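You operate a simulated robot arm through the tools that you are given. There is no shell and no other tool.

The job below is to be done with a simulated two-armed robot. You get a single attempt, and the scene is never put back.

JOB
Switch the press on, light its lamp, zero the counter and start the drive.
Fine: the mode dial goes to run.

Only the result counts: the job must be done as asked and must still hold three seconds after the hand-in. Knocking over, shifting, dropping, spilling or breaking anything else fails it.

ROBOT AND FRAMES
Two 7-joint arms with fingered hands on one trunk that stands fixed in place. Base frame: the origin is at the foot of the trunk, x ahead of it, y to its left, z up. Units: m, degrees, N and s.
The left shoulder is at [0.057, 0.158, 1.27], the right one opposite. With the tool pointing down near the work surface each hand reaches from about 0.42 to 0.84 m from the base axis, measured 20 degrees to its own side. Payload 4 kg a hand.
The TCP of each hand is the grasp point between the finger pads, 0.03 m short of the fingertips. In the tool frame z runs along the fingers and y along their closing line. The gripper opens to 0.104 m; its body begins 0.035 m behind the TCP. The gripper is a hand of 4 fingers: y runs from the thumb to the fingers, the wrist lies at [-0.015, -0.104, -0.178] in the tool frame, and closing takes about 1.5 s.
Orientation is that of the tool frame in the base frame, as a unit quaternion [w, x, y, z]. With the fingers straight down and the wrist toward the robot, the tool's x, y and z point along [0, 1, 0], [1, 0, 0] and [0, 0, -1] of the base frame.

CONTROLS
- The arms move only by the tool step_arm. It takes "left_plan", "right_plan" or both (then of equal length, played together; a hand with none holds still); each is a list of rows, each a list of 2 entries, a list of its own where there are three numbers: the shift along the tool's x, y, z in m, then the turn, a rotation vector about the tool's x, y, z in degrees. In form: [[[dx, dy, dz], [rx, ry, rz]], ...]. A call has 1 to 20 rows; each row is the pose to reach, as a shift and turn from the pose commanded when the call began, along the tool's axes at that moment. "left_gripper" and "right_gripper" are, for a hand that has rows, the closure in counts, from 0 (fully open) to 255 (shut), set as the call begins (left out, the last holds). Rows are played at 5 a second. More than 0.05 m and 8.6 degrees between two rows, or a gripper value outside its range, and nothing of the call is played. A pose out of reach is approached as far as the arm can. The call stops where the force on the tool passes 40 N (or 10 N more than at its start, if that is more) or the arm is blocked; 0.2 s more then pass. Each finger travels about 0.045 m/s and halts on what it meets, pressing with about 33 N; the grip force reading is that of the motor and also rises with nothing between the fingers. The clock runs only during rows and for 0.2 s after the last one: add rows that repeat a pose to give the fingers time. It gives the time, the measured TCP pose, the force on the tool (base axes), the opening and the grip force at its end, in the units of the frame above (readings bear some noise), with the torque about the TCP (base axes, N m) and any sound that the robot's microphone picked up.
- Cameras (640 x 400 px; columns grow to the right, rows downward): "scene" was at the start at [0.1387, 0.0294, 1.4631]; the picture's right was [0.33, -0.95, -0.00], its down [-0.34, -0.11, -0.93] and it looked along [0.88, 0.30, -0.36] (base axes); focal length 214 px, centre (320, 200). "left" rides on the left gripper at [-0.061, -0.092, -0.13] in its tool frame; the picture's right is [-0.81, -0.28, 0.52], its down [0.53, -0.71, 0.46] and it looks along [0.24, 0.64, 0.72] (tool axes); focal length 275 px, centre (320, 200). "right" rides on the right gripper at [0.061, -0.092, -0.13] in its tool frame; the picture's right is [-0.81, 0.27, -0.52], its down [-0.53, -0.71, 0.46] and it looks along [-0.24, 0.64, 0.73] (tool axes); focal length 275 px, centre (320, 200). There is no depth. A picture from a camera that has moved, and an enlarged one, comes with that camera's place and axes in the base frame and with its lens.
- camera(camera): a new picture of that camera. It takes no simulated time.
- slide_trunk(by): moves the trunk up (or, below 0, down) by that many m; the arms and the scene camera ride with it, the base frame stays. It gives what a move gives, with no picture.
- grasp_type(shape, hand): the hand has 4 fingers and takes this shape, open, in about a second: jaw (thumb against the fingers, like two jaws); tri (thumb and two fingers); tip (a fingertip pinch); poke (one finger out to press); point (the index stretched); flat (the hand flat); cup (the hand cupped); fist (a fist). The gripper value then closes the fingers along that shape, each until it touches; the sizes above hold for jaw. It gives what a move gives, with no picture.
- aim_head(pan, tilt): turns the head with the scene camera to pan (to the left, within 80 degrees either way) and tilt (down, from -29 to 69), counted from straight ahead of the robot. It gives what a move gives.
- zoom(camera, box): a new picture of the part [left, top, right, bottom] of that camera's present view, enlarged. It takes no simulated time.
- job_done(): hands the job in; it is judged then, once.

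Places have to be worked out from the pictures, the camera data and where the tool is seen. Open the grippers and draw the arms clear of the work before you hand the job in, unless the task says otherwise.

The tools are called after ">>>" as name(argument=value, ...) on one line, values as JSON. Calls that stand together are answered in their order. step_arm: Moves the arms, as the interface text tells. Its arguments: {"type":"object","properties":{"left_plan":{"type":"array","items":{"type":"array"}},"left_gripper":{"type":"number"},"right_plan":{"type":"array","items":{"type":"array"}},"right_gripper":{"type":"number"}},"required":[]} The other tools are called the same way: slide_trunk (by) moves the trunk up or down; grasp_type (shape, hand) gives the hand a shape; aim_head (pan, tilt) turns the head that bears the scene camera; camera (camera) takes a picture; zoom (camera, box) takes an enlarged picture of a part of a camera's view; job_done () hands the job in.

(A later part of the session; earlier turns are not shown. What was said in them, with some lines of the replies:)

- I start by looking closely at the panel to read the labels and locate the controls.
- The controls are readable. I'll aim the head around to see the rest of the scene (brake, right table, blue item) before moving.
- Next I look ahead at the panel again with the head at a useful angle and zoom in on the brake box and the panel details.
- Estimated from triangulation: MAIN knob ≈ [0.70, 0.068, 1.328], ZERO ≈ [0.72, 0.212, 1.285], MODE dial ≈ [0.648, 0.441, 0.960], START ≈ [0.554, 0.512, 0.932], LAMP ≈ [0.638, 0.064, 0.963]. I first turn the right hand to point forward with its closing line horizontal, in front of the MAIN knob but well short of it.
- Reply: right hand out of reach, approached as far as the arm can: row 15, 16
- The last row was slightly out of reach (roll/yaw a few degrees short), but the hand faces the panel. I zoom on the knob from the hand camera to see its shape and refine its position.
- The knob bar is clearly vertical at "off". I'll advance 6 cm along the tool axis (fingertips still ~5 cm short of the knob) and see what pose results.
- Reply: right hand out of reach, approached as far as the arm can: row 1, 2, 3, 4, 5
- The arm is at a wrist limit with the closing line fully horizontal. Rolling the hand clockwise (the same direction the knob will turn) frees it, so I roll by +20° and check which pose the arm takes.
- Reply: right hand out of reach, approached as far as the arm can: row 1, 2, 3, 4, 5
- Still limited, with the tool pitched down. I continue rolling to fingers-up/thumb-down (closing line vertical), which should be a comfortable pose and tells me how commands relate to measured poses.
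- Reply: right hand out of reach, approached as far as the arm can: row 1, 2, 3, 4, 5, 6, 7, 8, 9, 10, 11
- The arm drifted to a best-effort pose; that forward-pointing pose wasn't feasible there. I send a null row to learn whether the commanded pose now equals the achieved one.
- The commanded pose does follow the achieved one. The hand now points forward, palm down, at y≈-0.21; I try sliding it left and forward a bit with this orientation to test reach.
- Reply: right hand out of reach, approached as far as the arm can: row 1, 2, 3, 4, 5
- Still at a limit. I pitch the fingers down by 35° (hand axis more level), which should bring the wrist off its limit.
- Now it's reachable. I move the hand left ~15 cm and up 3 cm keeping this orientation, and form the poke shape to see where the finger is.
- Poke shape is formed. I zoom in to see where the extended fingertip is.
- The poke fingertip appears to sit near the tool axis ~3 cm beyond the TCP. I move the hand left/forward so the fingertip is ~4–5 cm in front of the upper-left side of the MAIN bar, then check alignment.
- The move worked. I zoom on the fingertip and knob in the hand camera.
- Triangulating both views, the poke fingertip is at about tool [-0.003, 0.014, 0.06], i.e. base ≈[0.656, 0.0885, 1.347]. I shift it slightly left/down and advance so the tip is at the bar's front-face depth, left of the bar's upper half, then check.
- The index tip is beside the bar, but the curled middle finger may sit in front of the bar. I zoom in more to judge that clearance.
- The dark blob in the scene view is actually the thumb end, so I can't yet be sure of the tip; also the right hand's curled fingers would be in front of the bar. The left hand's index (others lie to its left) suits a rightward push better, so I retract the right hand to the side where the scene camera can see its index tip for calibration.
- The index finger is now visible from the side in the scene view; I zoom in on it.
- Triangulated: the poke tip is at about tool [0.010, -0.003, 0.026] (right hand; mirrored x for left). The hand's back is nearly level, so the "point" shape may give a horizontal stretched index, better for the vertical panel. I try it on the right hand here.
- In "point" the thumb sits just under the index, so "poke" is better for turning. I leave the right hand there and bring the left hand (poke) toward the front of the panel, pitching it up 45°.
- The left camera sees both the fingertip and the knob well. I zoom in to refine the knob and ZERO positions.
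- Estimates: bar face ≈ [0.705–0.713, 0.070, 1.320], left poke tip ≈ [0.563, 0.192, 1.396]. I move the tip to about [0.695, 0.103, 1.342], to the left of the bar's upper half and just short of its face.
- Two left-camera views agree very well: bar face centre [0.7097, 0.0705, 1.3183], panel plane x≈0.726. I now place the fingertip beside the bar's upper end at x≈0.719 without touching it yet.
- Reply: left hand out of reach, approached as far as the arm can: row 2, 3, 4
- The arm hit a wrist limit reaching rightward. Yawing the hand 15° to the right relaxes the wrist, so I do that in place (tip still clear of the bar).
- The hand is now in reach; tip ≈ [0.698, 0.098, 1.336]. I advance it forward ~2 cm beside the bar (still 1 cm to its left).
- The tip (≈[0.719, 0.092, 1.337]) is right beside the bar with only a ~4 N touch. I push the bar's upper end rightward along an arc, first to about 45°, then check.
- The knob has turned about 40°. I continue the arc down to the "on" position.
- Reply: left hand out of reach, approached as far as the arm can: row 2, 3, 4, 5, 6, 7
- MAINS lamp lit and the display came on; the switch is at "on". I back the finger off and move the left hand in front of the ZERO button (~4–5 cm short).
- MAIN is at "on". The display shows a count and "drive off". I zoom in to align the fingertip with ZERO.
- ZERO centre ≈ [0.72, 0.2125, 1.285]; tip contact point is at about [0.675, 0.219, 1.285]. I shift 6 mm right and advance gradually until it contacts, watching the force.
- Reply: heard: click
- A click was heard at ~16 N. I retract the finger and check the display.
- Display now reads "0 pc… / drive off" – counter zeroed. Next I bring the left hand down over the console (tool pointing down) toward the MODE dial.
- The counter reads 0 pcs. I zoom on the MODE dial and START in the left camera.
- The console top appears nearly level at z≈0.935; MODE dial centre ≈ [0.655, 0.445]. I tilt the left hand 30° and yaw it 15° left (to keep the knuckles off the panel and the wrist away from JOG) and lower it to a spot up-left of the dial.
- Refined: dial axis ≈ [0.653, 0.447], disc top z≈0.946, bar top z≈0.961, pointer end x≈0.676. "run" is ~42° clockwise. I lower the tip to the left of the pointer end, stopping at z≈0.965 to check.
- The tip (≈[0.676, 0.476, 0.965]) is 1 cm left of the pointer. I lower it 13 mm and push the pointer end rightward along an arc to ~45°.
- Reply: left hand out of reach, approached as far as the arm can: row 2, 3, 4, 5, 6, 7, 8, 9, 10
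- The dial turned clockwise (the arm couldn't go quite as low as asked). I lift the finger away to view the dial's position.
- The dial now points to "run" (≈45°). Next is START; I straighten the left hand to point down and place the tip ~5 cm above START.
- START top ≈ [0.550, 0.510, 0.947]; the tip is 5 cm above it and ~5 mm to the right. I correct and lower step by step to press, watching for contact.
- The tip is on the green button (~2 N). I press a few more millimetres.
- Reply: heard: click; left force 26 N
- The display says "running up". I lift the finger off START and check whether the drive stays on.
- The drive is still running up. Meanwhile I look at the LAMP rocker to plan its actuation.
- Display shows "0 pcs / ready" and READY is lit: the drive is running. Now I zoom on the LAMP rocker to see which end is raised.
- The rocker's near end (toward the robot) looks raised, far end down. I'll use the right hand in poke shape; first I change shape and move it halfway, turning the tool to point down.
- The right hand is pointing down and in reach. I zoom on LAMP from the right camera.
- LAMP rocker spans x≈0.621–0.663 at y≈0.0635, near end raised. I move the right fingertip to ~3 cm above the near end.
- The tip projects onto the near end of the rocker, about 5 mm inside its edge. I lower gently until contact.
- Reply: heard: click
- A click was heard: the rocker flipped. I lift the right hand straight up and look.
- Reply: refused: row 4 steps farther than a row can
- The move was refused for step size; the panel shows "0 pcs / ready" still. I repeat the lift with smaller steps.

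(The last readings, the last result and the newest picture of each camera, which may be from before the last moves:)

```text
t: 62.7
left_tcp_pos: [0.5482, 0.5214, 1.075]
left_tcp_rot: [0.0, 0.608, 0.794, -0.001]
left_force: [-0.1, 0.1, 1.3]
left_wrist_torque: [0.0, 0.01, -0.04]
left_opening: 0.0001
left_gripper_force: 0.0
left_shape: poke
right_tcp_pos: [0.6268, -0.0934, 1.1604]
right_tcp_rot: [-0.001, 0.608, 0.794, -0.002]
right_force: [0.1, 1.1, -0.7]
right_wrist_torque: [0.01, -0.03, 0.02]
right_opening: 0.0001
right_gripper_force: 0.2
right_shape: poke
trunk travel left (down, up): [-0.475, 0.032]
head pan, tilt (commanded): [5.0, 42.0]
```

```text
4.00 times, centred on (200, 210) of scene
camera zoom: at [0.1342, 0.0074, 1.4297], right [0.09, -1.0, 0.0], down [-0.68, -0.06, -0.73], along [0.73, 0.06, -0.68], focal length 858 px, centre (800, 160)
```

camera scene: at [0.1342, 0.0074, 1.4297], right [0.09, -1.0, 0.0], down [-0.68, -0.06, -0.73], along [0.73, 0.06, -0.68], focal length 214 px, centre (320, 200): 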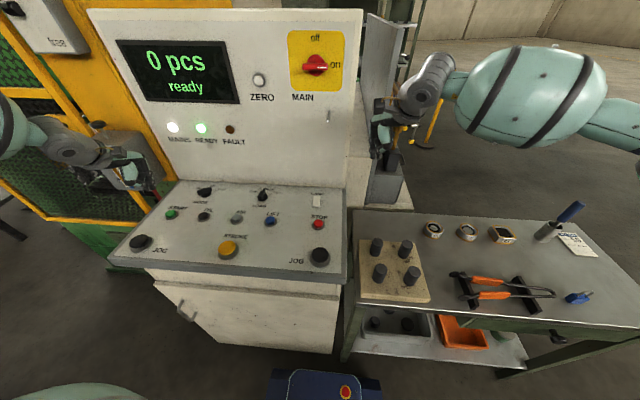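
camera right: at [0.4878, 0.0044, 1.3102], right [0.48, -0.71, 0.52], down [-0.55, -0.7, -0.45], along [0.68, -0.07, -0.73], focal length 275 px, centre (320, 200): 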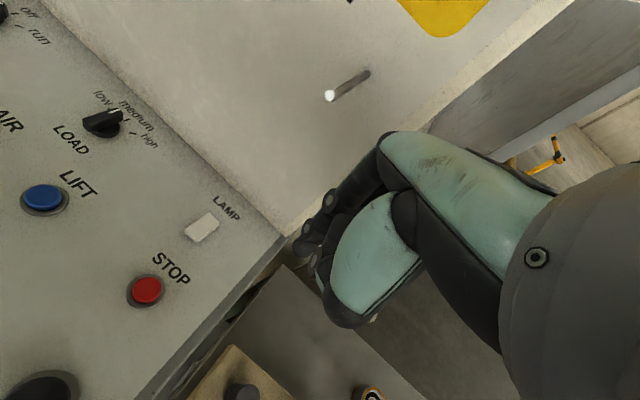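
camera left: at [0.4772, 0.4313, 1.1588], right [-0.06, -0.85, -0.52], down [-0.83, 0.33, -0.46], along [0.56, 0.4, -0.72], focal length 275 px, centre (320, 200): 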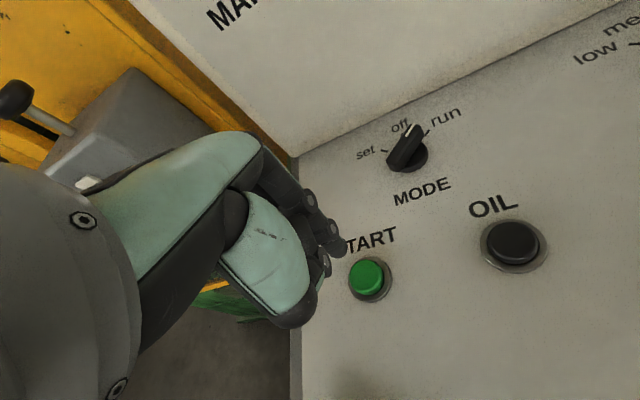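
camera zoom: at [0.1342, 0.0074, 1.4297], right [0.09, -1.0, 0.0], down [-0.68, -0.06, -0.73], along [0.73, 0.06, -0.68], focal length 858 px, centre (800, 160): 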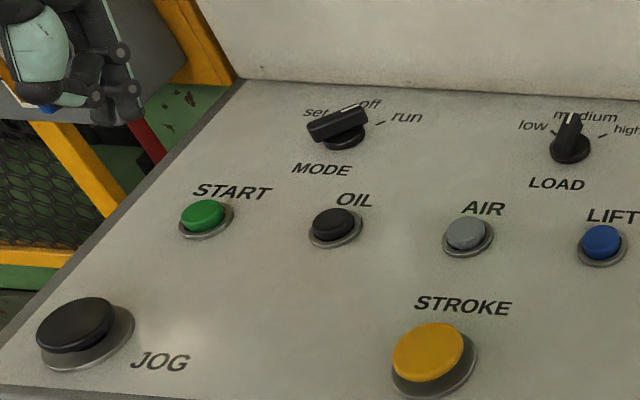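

The rocker has flipped. I look at the press itself to check that its lamp is lit, and re-check the dial.

>>> aim_head(pan=45, tilt=5)

>>> camera(camera="scene")

>>> camera(camera="left")

>>> zoom(camera="left", box=[300, 80, 500, 260])

```text
t: 63.8
left_tcp_pos: [0.5484, 0.5204, 1.0749]
left_tcp_rot: [0.0, 0.608, 0.794, 0.0]
left_force: [0.5, -0.5, -0.1]
left_wrist_torque: [-0.03, 0.03, 0.0]
left_opening: 0.0
left_gripper_force: 0.1
left_shape: poke
right_tcp_pos: [0.627, -0.0945, 1.1601]
right_tcp_rot: [0.0, 0.609, 0.793, -0.001]
right_force: [0.2, 0.4, 0.2]
right_wrist_torque: [-0.01, 0.04, -0.02]
right_opening: 0.0001
right_gripper_force: 0.1
right_shape: poke
trunk travel left (down, up): [-0.475, 0.032]
head pan, tilt (commanded): [45.0, 5.0]
```

```text
taken
camera scene: at [0.1165, 0.064, 1.4887], right [0.71, -0.71, -0.01], down [-0.08, -0.06, -1.0], along [0.7, 0.7, -0.1], focal length 214 px, centre (320, 200)
```

scene: 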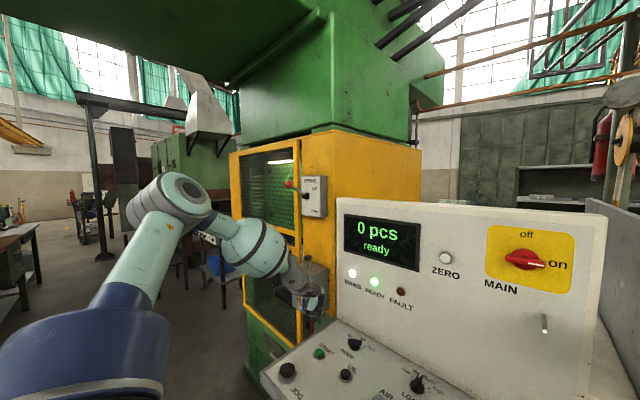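

```text
taken
camera left: at [0.475, 0.4371, 1.204], right [-0.05, -0.85, -0.52], down [-0.83, 0.33, -0.46], along [0.56, 0.4, -0.73], focal length 275 px, centre (320, 200)
```

left: 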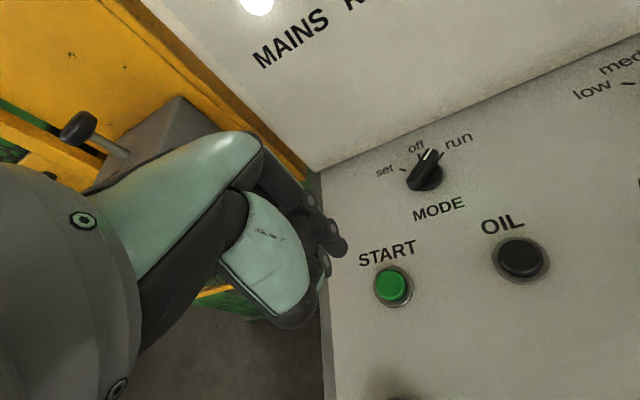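

```text
2.22 times, centred on (400, 170) of left
camera zoom: at [0.475, 0.4371, 1.204], right [-0.05, -0.85, -0.52], down [-0.83, 0.33, -0.46], along [0.56, 0.4, -0.73], focal length 612 px, centre (142, 267)
```

zoom: 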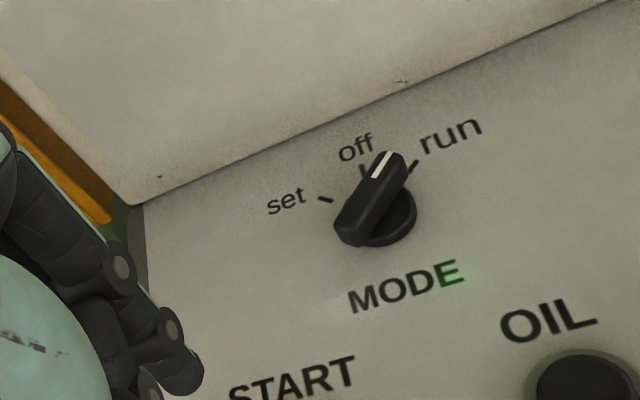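

The press's strip lamp inside the guard is lit, MODE is at "run", display "0 pcs / ready". Everything asked is done; I withdraw both arms up and back from the work.

>>> step_arm(left_plan=[[[0, 0, -0.04], [0, 0, 0]], [[0, 0, -0.08], [0, 0, 0]], [[0, 0, -0.12], [0, 0, 0]], [[-0.008, -0.033, -0.15], [0, 0, 0]], [[-0.016, -0.066, -0.18], [0, 0, 0]], [[-0.024, -0.1, -0.21], [0, 0, 0]], [[-0.031, -0.133, -0.24], [0, 0, 0]], [[-0.0384, -0.1656, -0.27], [0, 0, 0]], [[-0.0384, -0.1656, -0.27], [0, 0, 0]]], right_plan=[[[0, 0, -0.04], [0, 0, 0]], [[0, 0, -0.08], [0, 0, 0]], [[-0.0012, -0.037, -0.112], [0, 0, 0]], [[-0.0024, -0.074, -0.144], [0, 0, 0]], [[-0.0037, -0.111, -0.176], [0, 0, 0]], [[-0.005, -0.148, -0.208], [0, 0, 0]], [[-0.0073, -0.1852, -0.24], [0, 0, 0]], [[-0.0073, -0.1852, -0.24], [0, 0, 0]], [[-0.0073, -0.1852, -0.24], [0, 0, 0]]])

>>> aim_head(pan=20, tilt=30)

>>> camera(camera="scene")

```text
t: 65.8
left_tcp_pos: [0.3995, 0.4381, 1.3445]
left_tcp_rot: [-0.001, 0.608, 0.794, 0.0]
left_force: [0.2, 1.1, -0.2]
left_wrist_torque: [-0.04, -0.02, 0.01]
left_opening: 0.0002
left_gripper_force: 0.0
left_shape: poke
right_tcp_pos: [0.4549, -0.1473, 1.3993]
right_tcp_rot: [0.0, 0.609, 0.793, -0.002]
right_force: [0.0, -0.3, -0.1]
right_wrist_torque: [0.03, -0.01, 0.0]
right_opening: 0.0
right_gripper_force: 0.0
right_shape: poke
trunk travel left (down, up): [-0.475, 0.032]
head pan, tilt (commanded): [45.0, 5.0]
```

```text
t: 66.7
left_tcp_pos: [0.3979, 0.4378, 1.3455]
left_tcp_rot: [-0.001, 0.608, 0.794, 0.001]
left_force: [-0.3, 0.7, -0.7]
left_wrist_torque: [0.01, 0.02, 0.0]
left_opening: 0.0
left_gripper_force: 0.1
left_shape: poke
right_tcp_pos: [0.454, -0.1481, 1.3988]
right_tcp_rot: [0.0, 0.609, 0.793, -0.002]
right_force: [0.8, -0.4, -0.1]
right_wrist_torque: [-0.02, 0.02, 0.02]
right_opening: 0.0
right_gripper_force: 0.0
right_shape: poke
trunk travel left (down, up): [-0.475, 0.032]
head pan, tilt (commanded): [20.0, 30.0]
```

```text
taken
camera scene: at [0.1353, 0.0301, 1.4481], right [0.34, -0.94, 0.0], down [-0.48, -0.17, -0.86], along [0.81, 0.3, -0.51], focal length 214 px, centre (320, 200)
```

scene: 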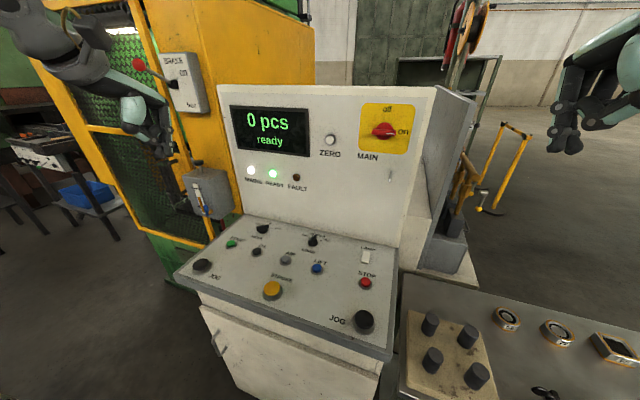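

Both arms are clear. I open the hands into the jaw shape and take a final close look at the panel, dial and rocker.

>>> grasp_type(hand="left", shape="jaw")

>>> grasp_type(hand="right", shape="jaw")

>>> zoom(camera="scene", box=[190, 200, 400, 340])

>>> zoom(camera="scene", box=[220, 80, 430, 210])

>>> zoom(camera="scene", box=[240, 215, 290, 245])

>>> zoom(camera="scene", box=[80, 0, 240, 120])

```text
t: 67.6
left_tcp_pos: [0.398, 0.4372, 1.3452]
left_tcp_rot: [-0.001, 0.609, 0.794, 0.001]
left_force: [-0.6, 0.0, -0.9]
left_wrist_torque: [0.02, -0.01, -0.01]
left_opening: 0.1037
left_gripper_force: 0.0
left_shape: jaw
right_tcp_pos: [0.4526, -0.1471, 1.3996]
right_tcp_rot: [0.001, 0.609, 0.793, -0.001]
right_force: [0.0, -0.5, -0.9]
right_wrist_torque: [0.0, -0.01, -0.01]
right_opening: 0.0
right_gripper_force: 0.0
right_shape: poke
trunk travel left (down, up): [-0.475, 0.032]
head pan, tilt (commanded): [20.0, 30.0]
```

```text
t: 68.5
left_tcp_pos: [0.3985, 0.4379, 1.3432]
left_tcp_rot: [0.0, 0.608, 0.794, 0.002]
left_force: [-0.5, 0.2, 0.8]
left_wrist_torque: [0.01, 0.03, -0.02]
left_opening: 0.1039
left_gripper_force: 0.0
left_shape: jaw
right_tcp_pos: [0.4546, -0.1476, 1.3991]
right_tcp_rot: [0.0, 0.607, 0.794, -0.002]
right_force: [0.6, 0.4, 0.0]
right_wrist_torque: [0.02, -0.01, 0.02]
right_opening: 0.104
right_gripper_force: 0.0
right_shape: jaw
trunk travel left (down, up): [-0.475, 0.032]
head pan, tilt (commanded): [20.0, 30.0]
```

```text
2.86 times, centred on (295, 270) of scene
camera zoom: at [0.1357, 0.0301, 1.448], right [0.34, -0.94, 0.0], down [-0.48, -0.17, -0.86], along [0.81, 0.3, -0.51], focal length 613 px, centre (391, 0)
```

zoom: 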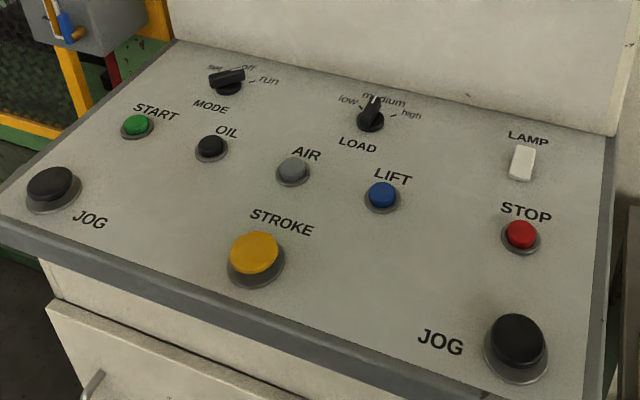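

```text
3.05 times, centred on (325, 145) of scene
camera zoom: at [0.1357, 0.0301, 1.448], right [0.34, -0.94, 0.0], down [-0.48, -0.17, -0.86], along [0.81, 0.3, -0.51], focal length 654 px, centre (305, 368)
```

zoom: 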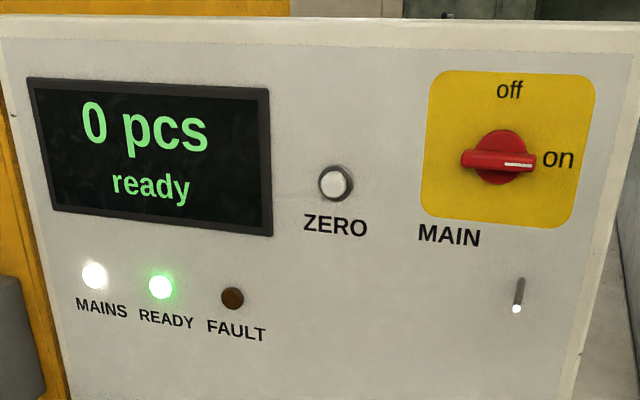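

```text
12.80 times, centred on (265, 230) of scene
camera zoom: at [0.1357, 0.0301, 1.448], right [0.34, -0.94, 0.0], down [-0.48, -0.17, -0.86], along [0.81, 0.3, -0.51], focal length 2745 px, centre (1024, -184)
```

zoom: 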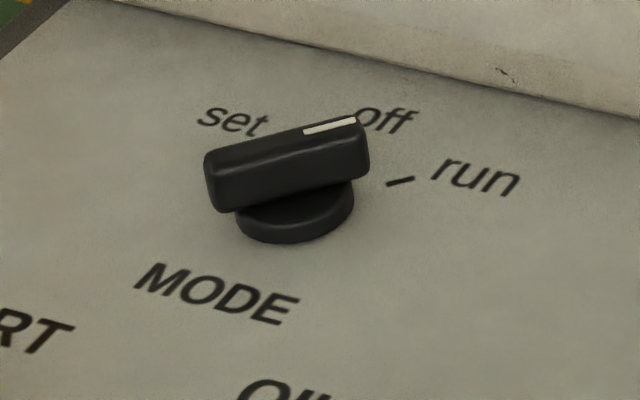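

```text
3.33 times, centred on (160, 60) of scene
camera zoom: at [0.1357, 0.0301, 1.448], right [0.34, -0.94, 0.0], down [-0.48, -0.17, -0.86], along [0.81, 0.3, -0.51], focal length 715 px, centre (853, 667)
```

zoom: 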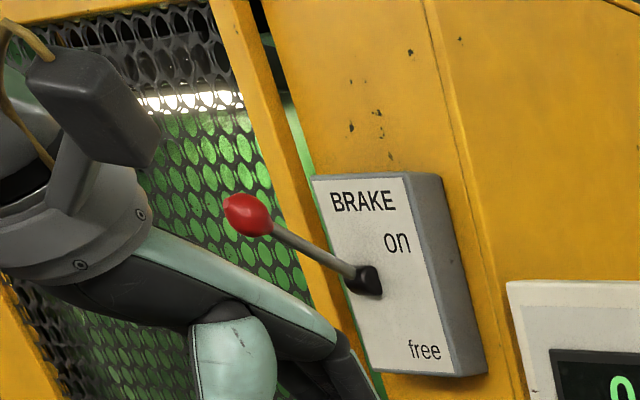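

Everything reads as asked: MAIN is on, the display shows "0 pcs / ready" with READY lit, and the press's strip lamp is on. The MODE pointer lies parallel to the "run" tick. Both hands are open and clear of the work, so I hand the job in.

>>> job_done()

```text
The job is handed in.
```

The press is on, and I've handed the job in. I checked the panel in close-up just before the hand-in, but no verdict has come back yet.

| Asked for | State at hand-in |
|---|---|
| Switch the press on | MAIN is at "on" and the MAINS light is lit |
| Light its lamp | The LAMP rocker is flipped and the strip lamp inside the guard is lit |
| Zero the counter | The display shows "0 pcs" |
| Mode dial to run | The pointer lines up with the "run" mark |
| Start the drive | START was pressed, the display went from "running up" to "ready", and the READY light is on |

The FAULT light stayed off, and I didn't touch any other control. The brake lever looks to be at "on". I left it alone because the drive came up to "ready" without moving it. Both hands are open and drawn clear of the work.
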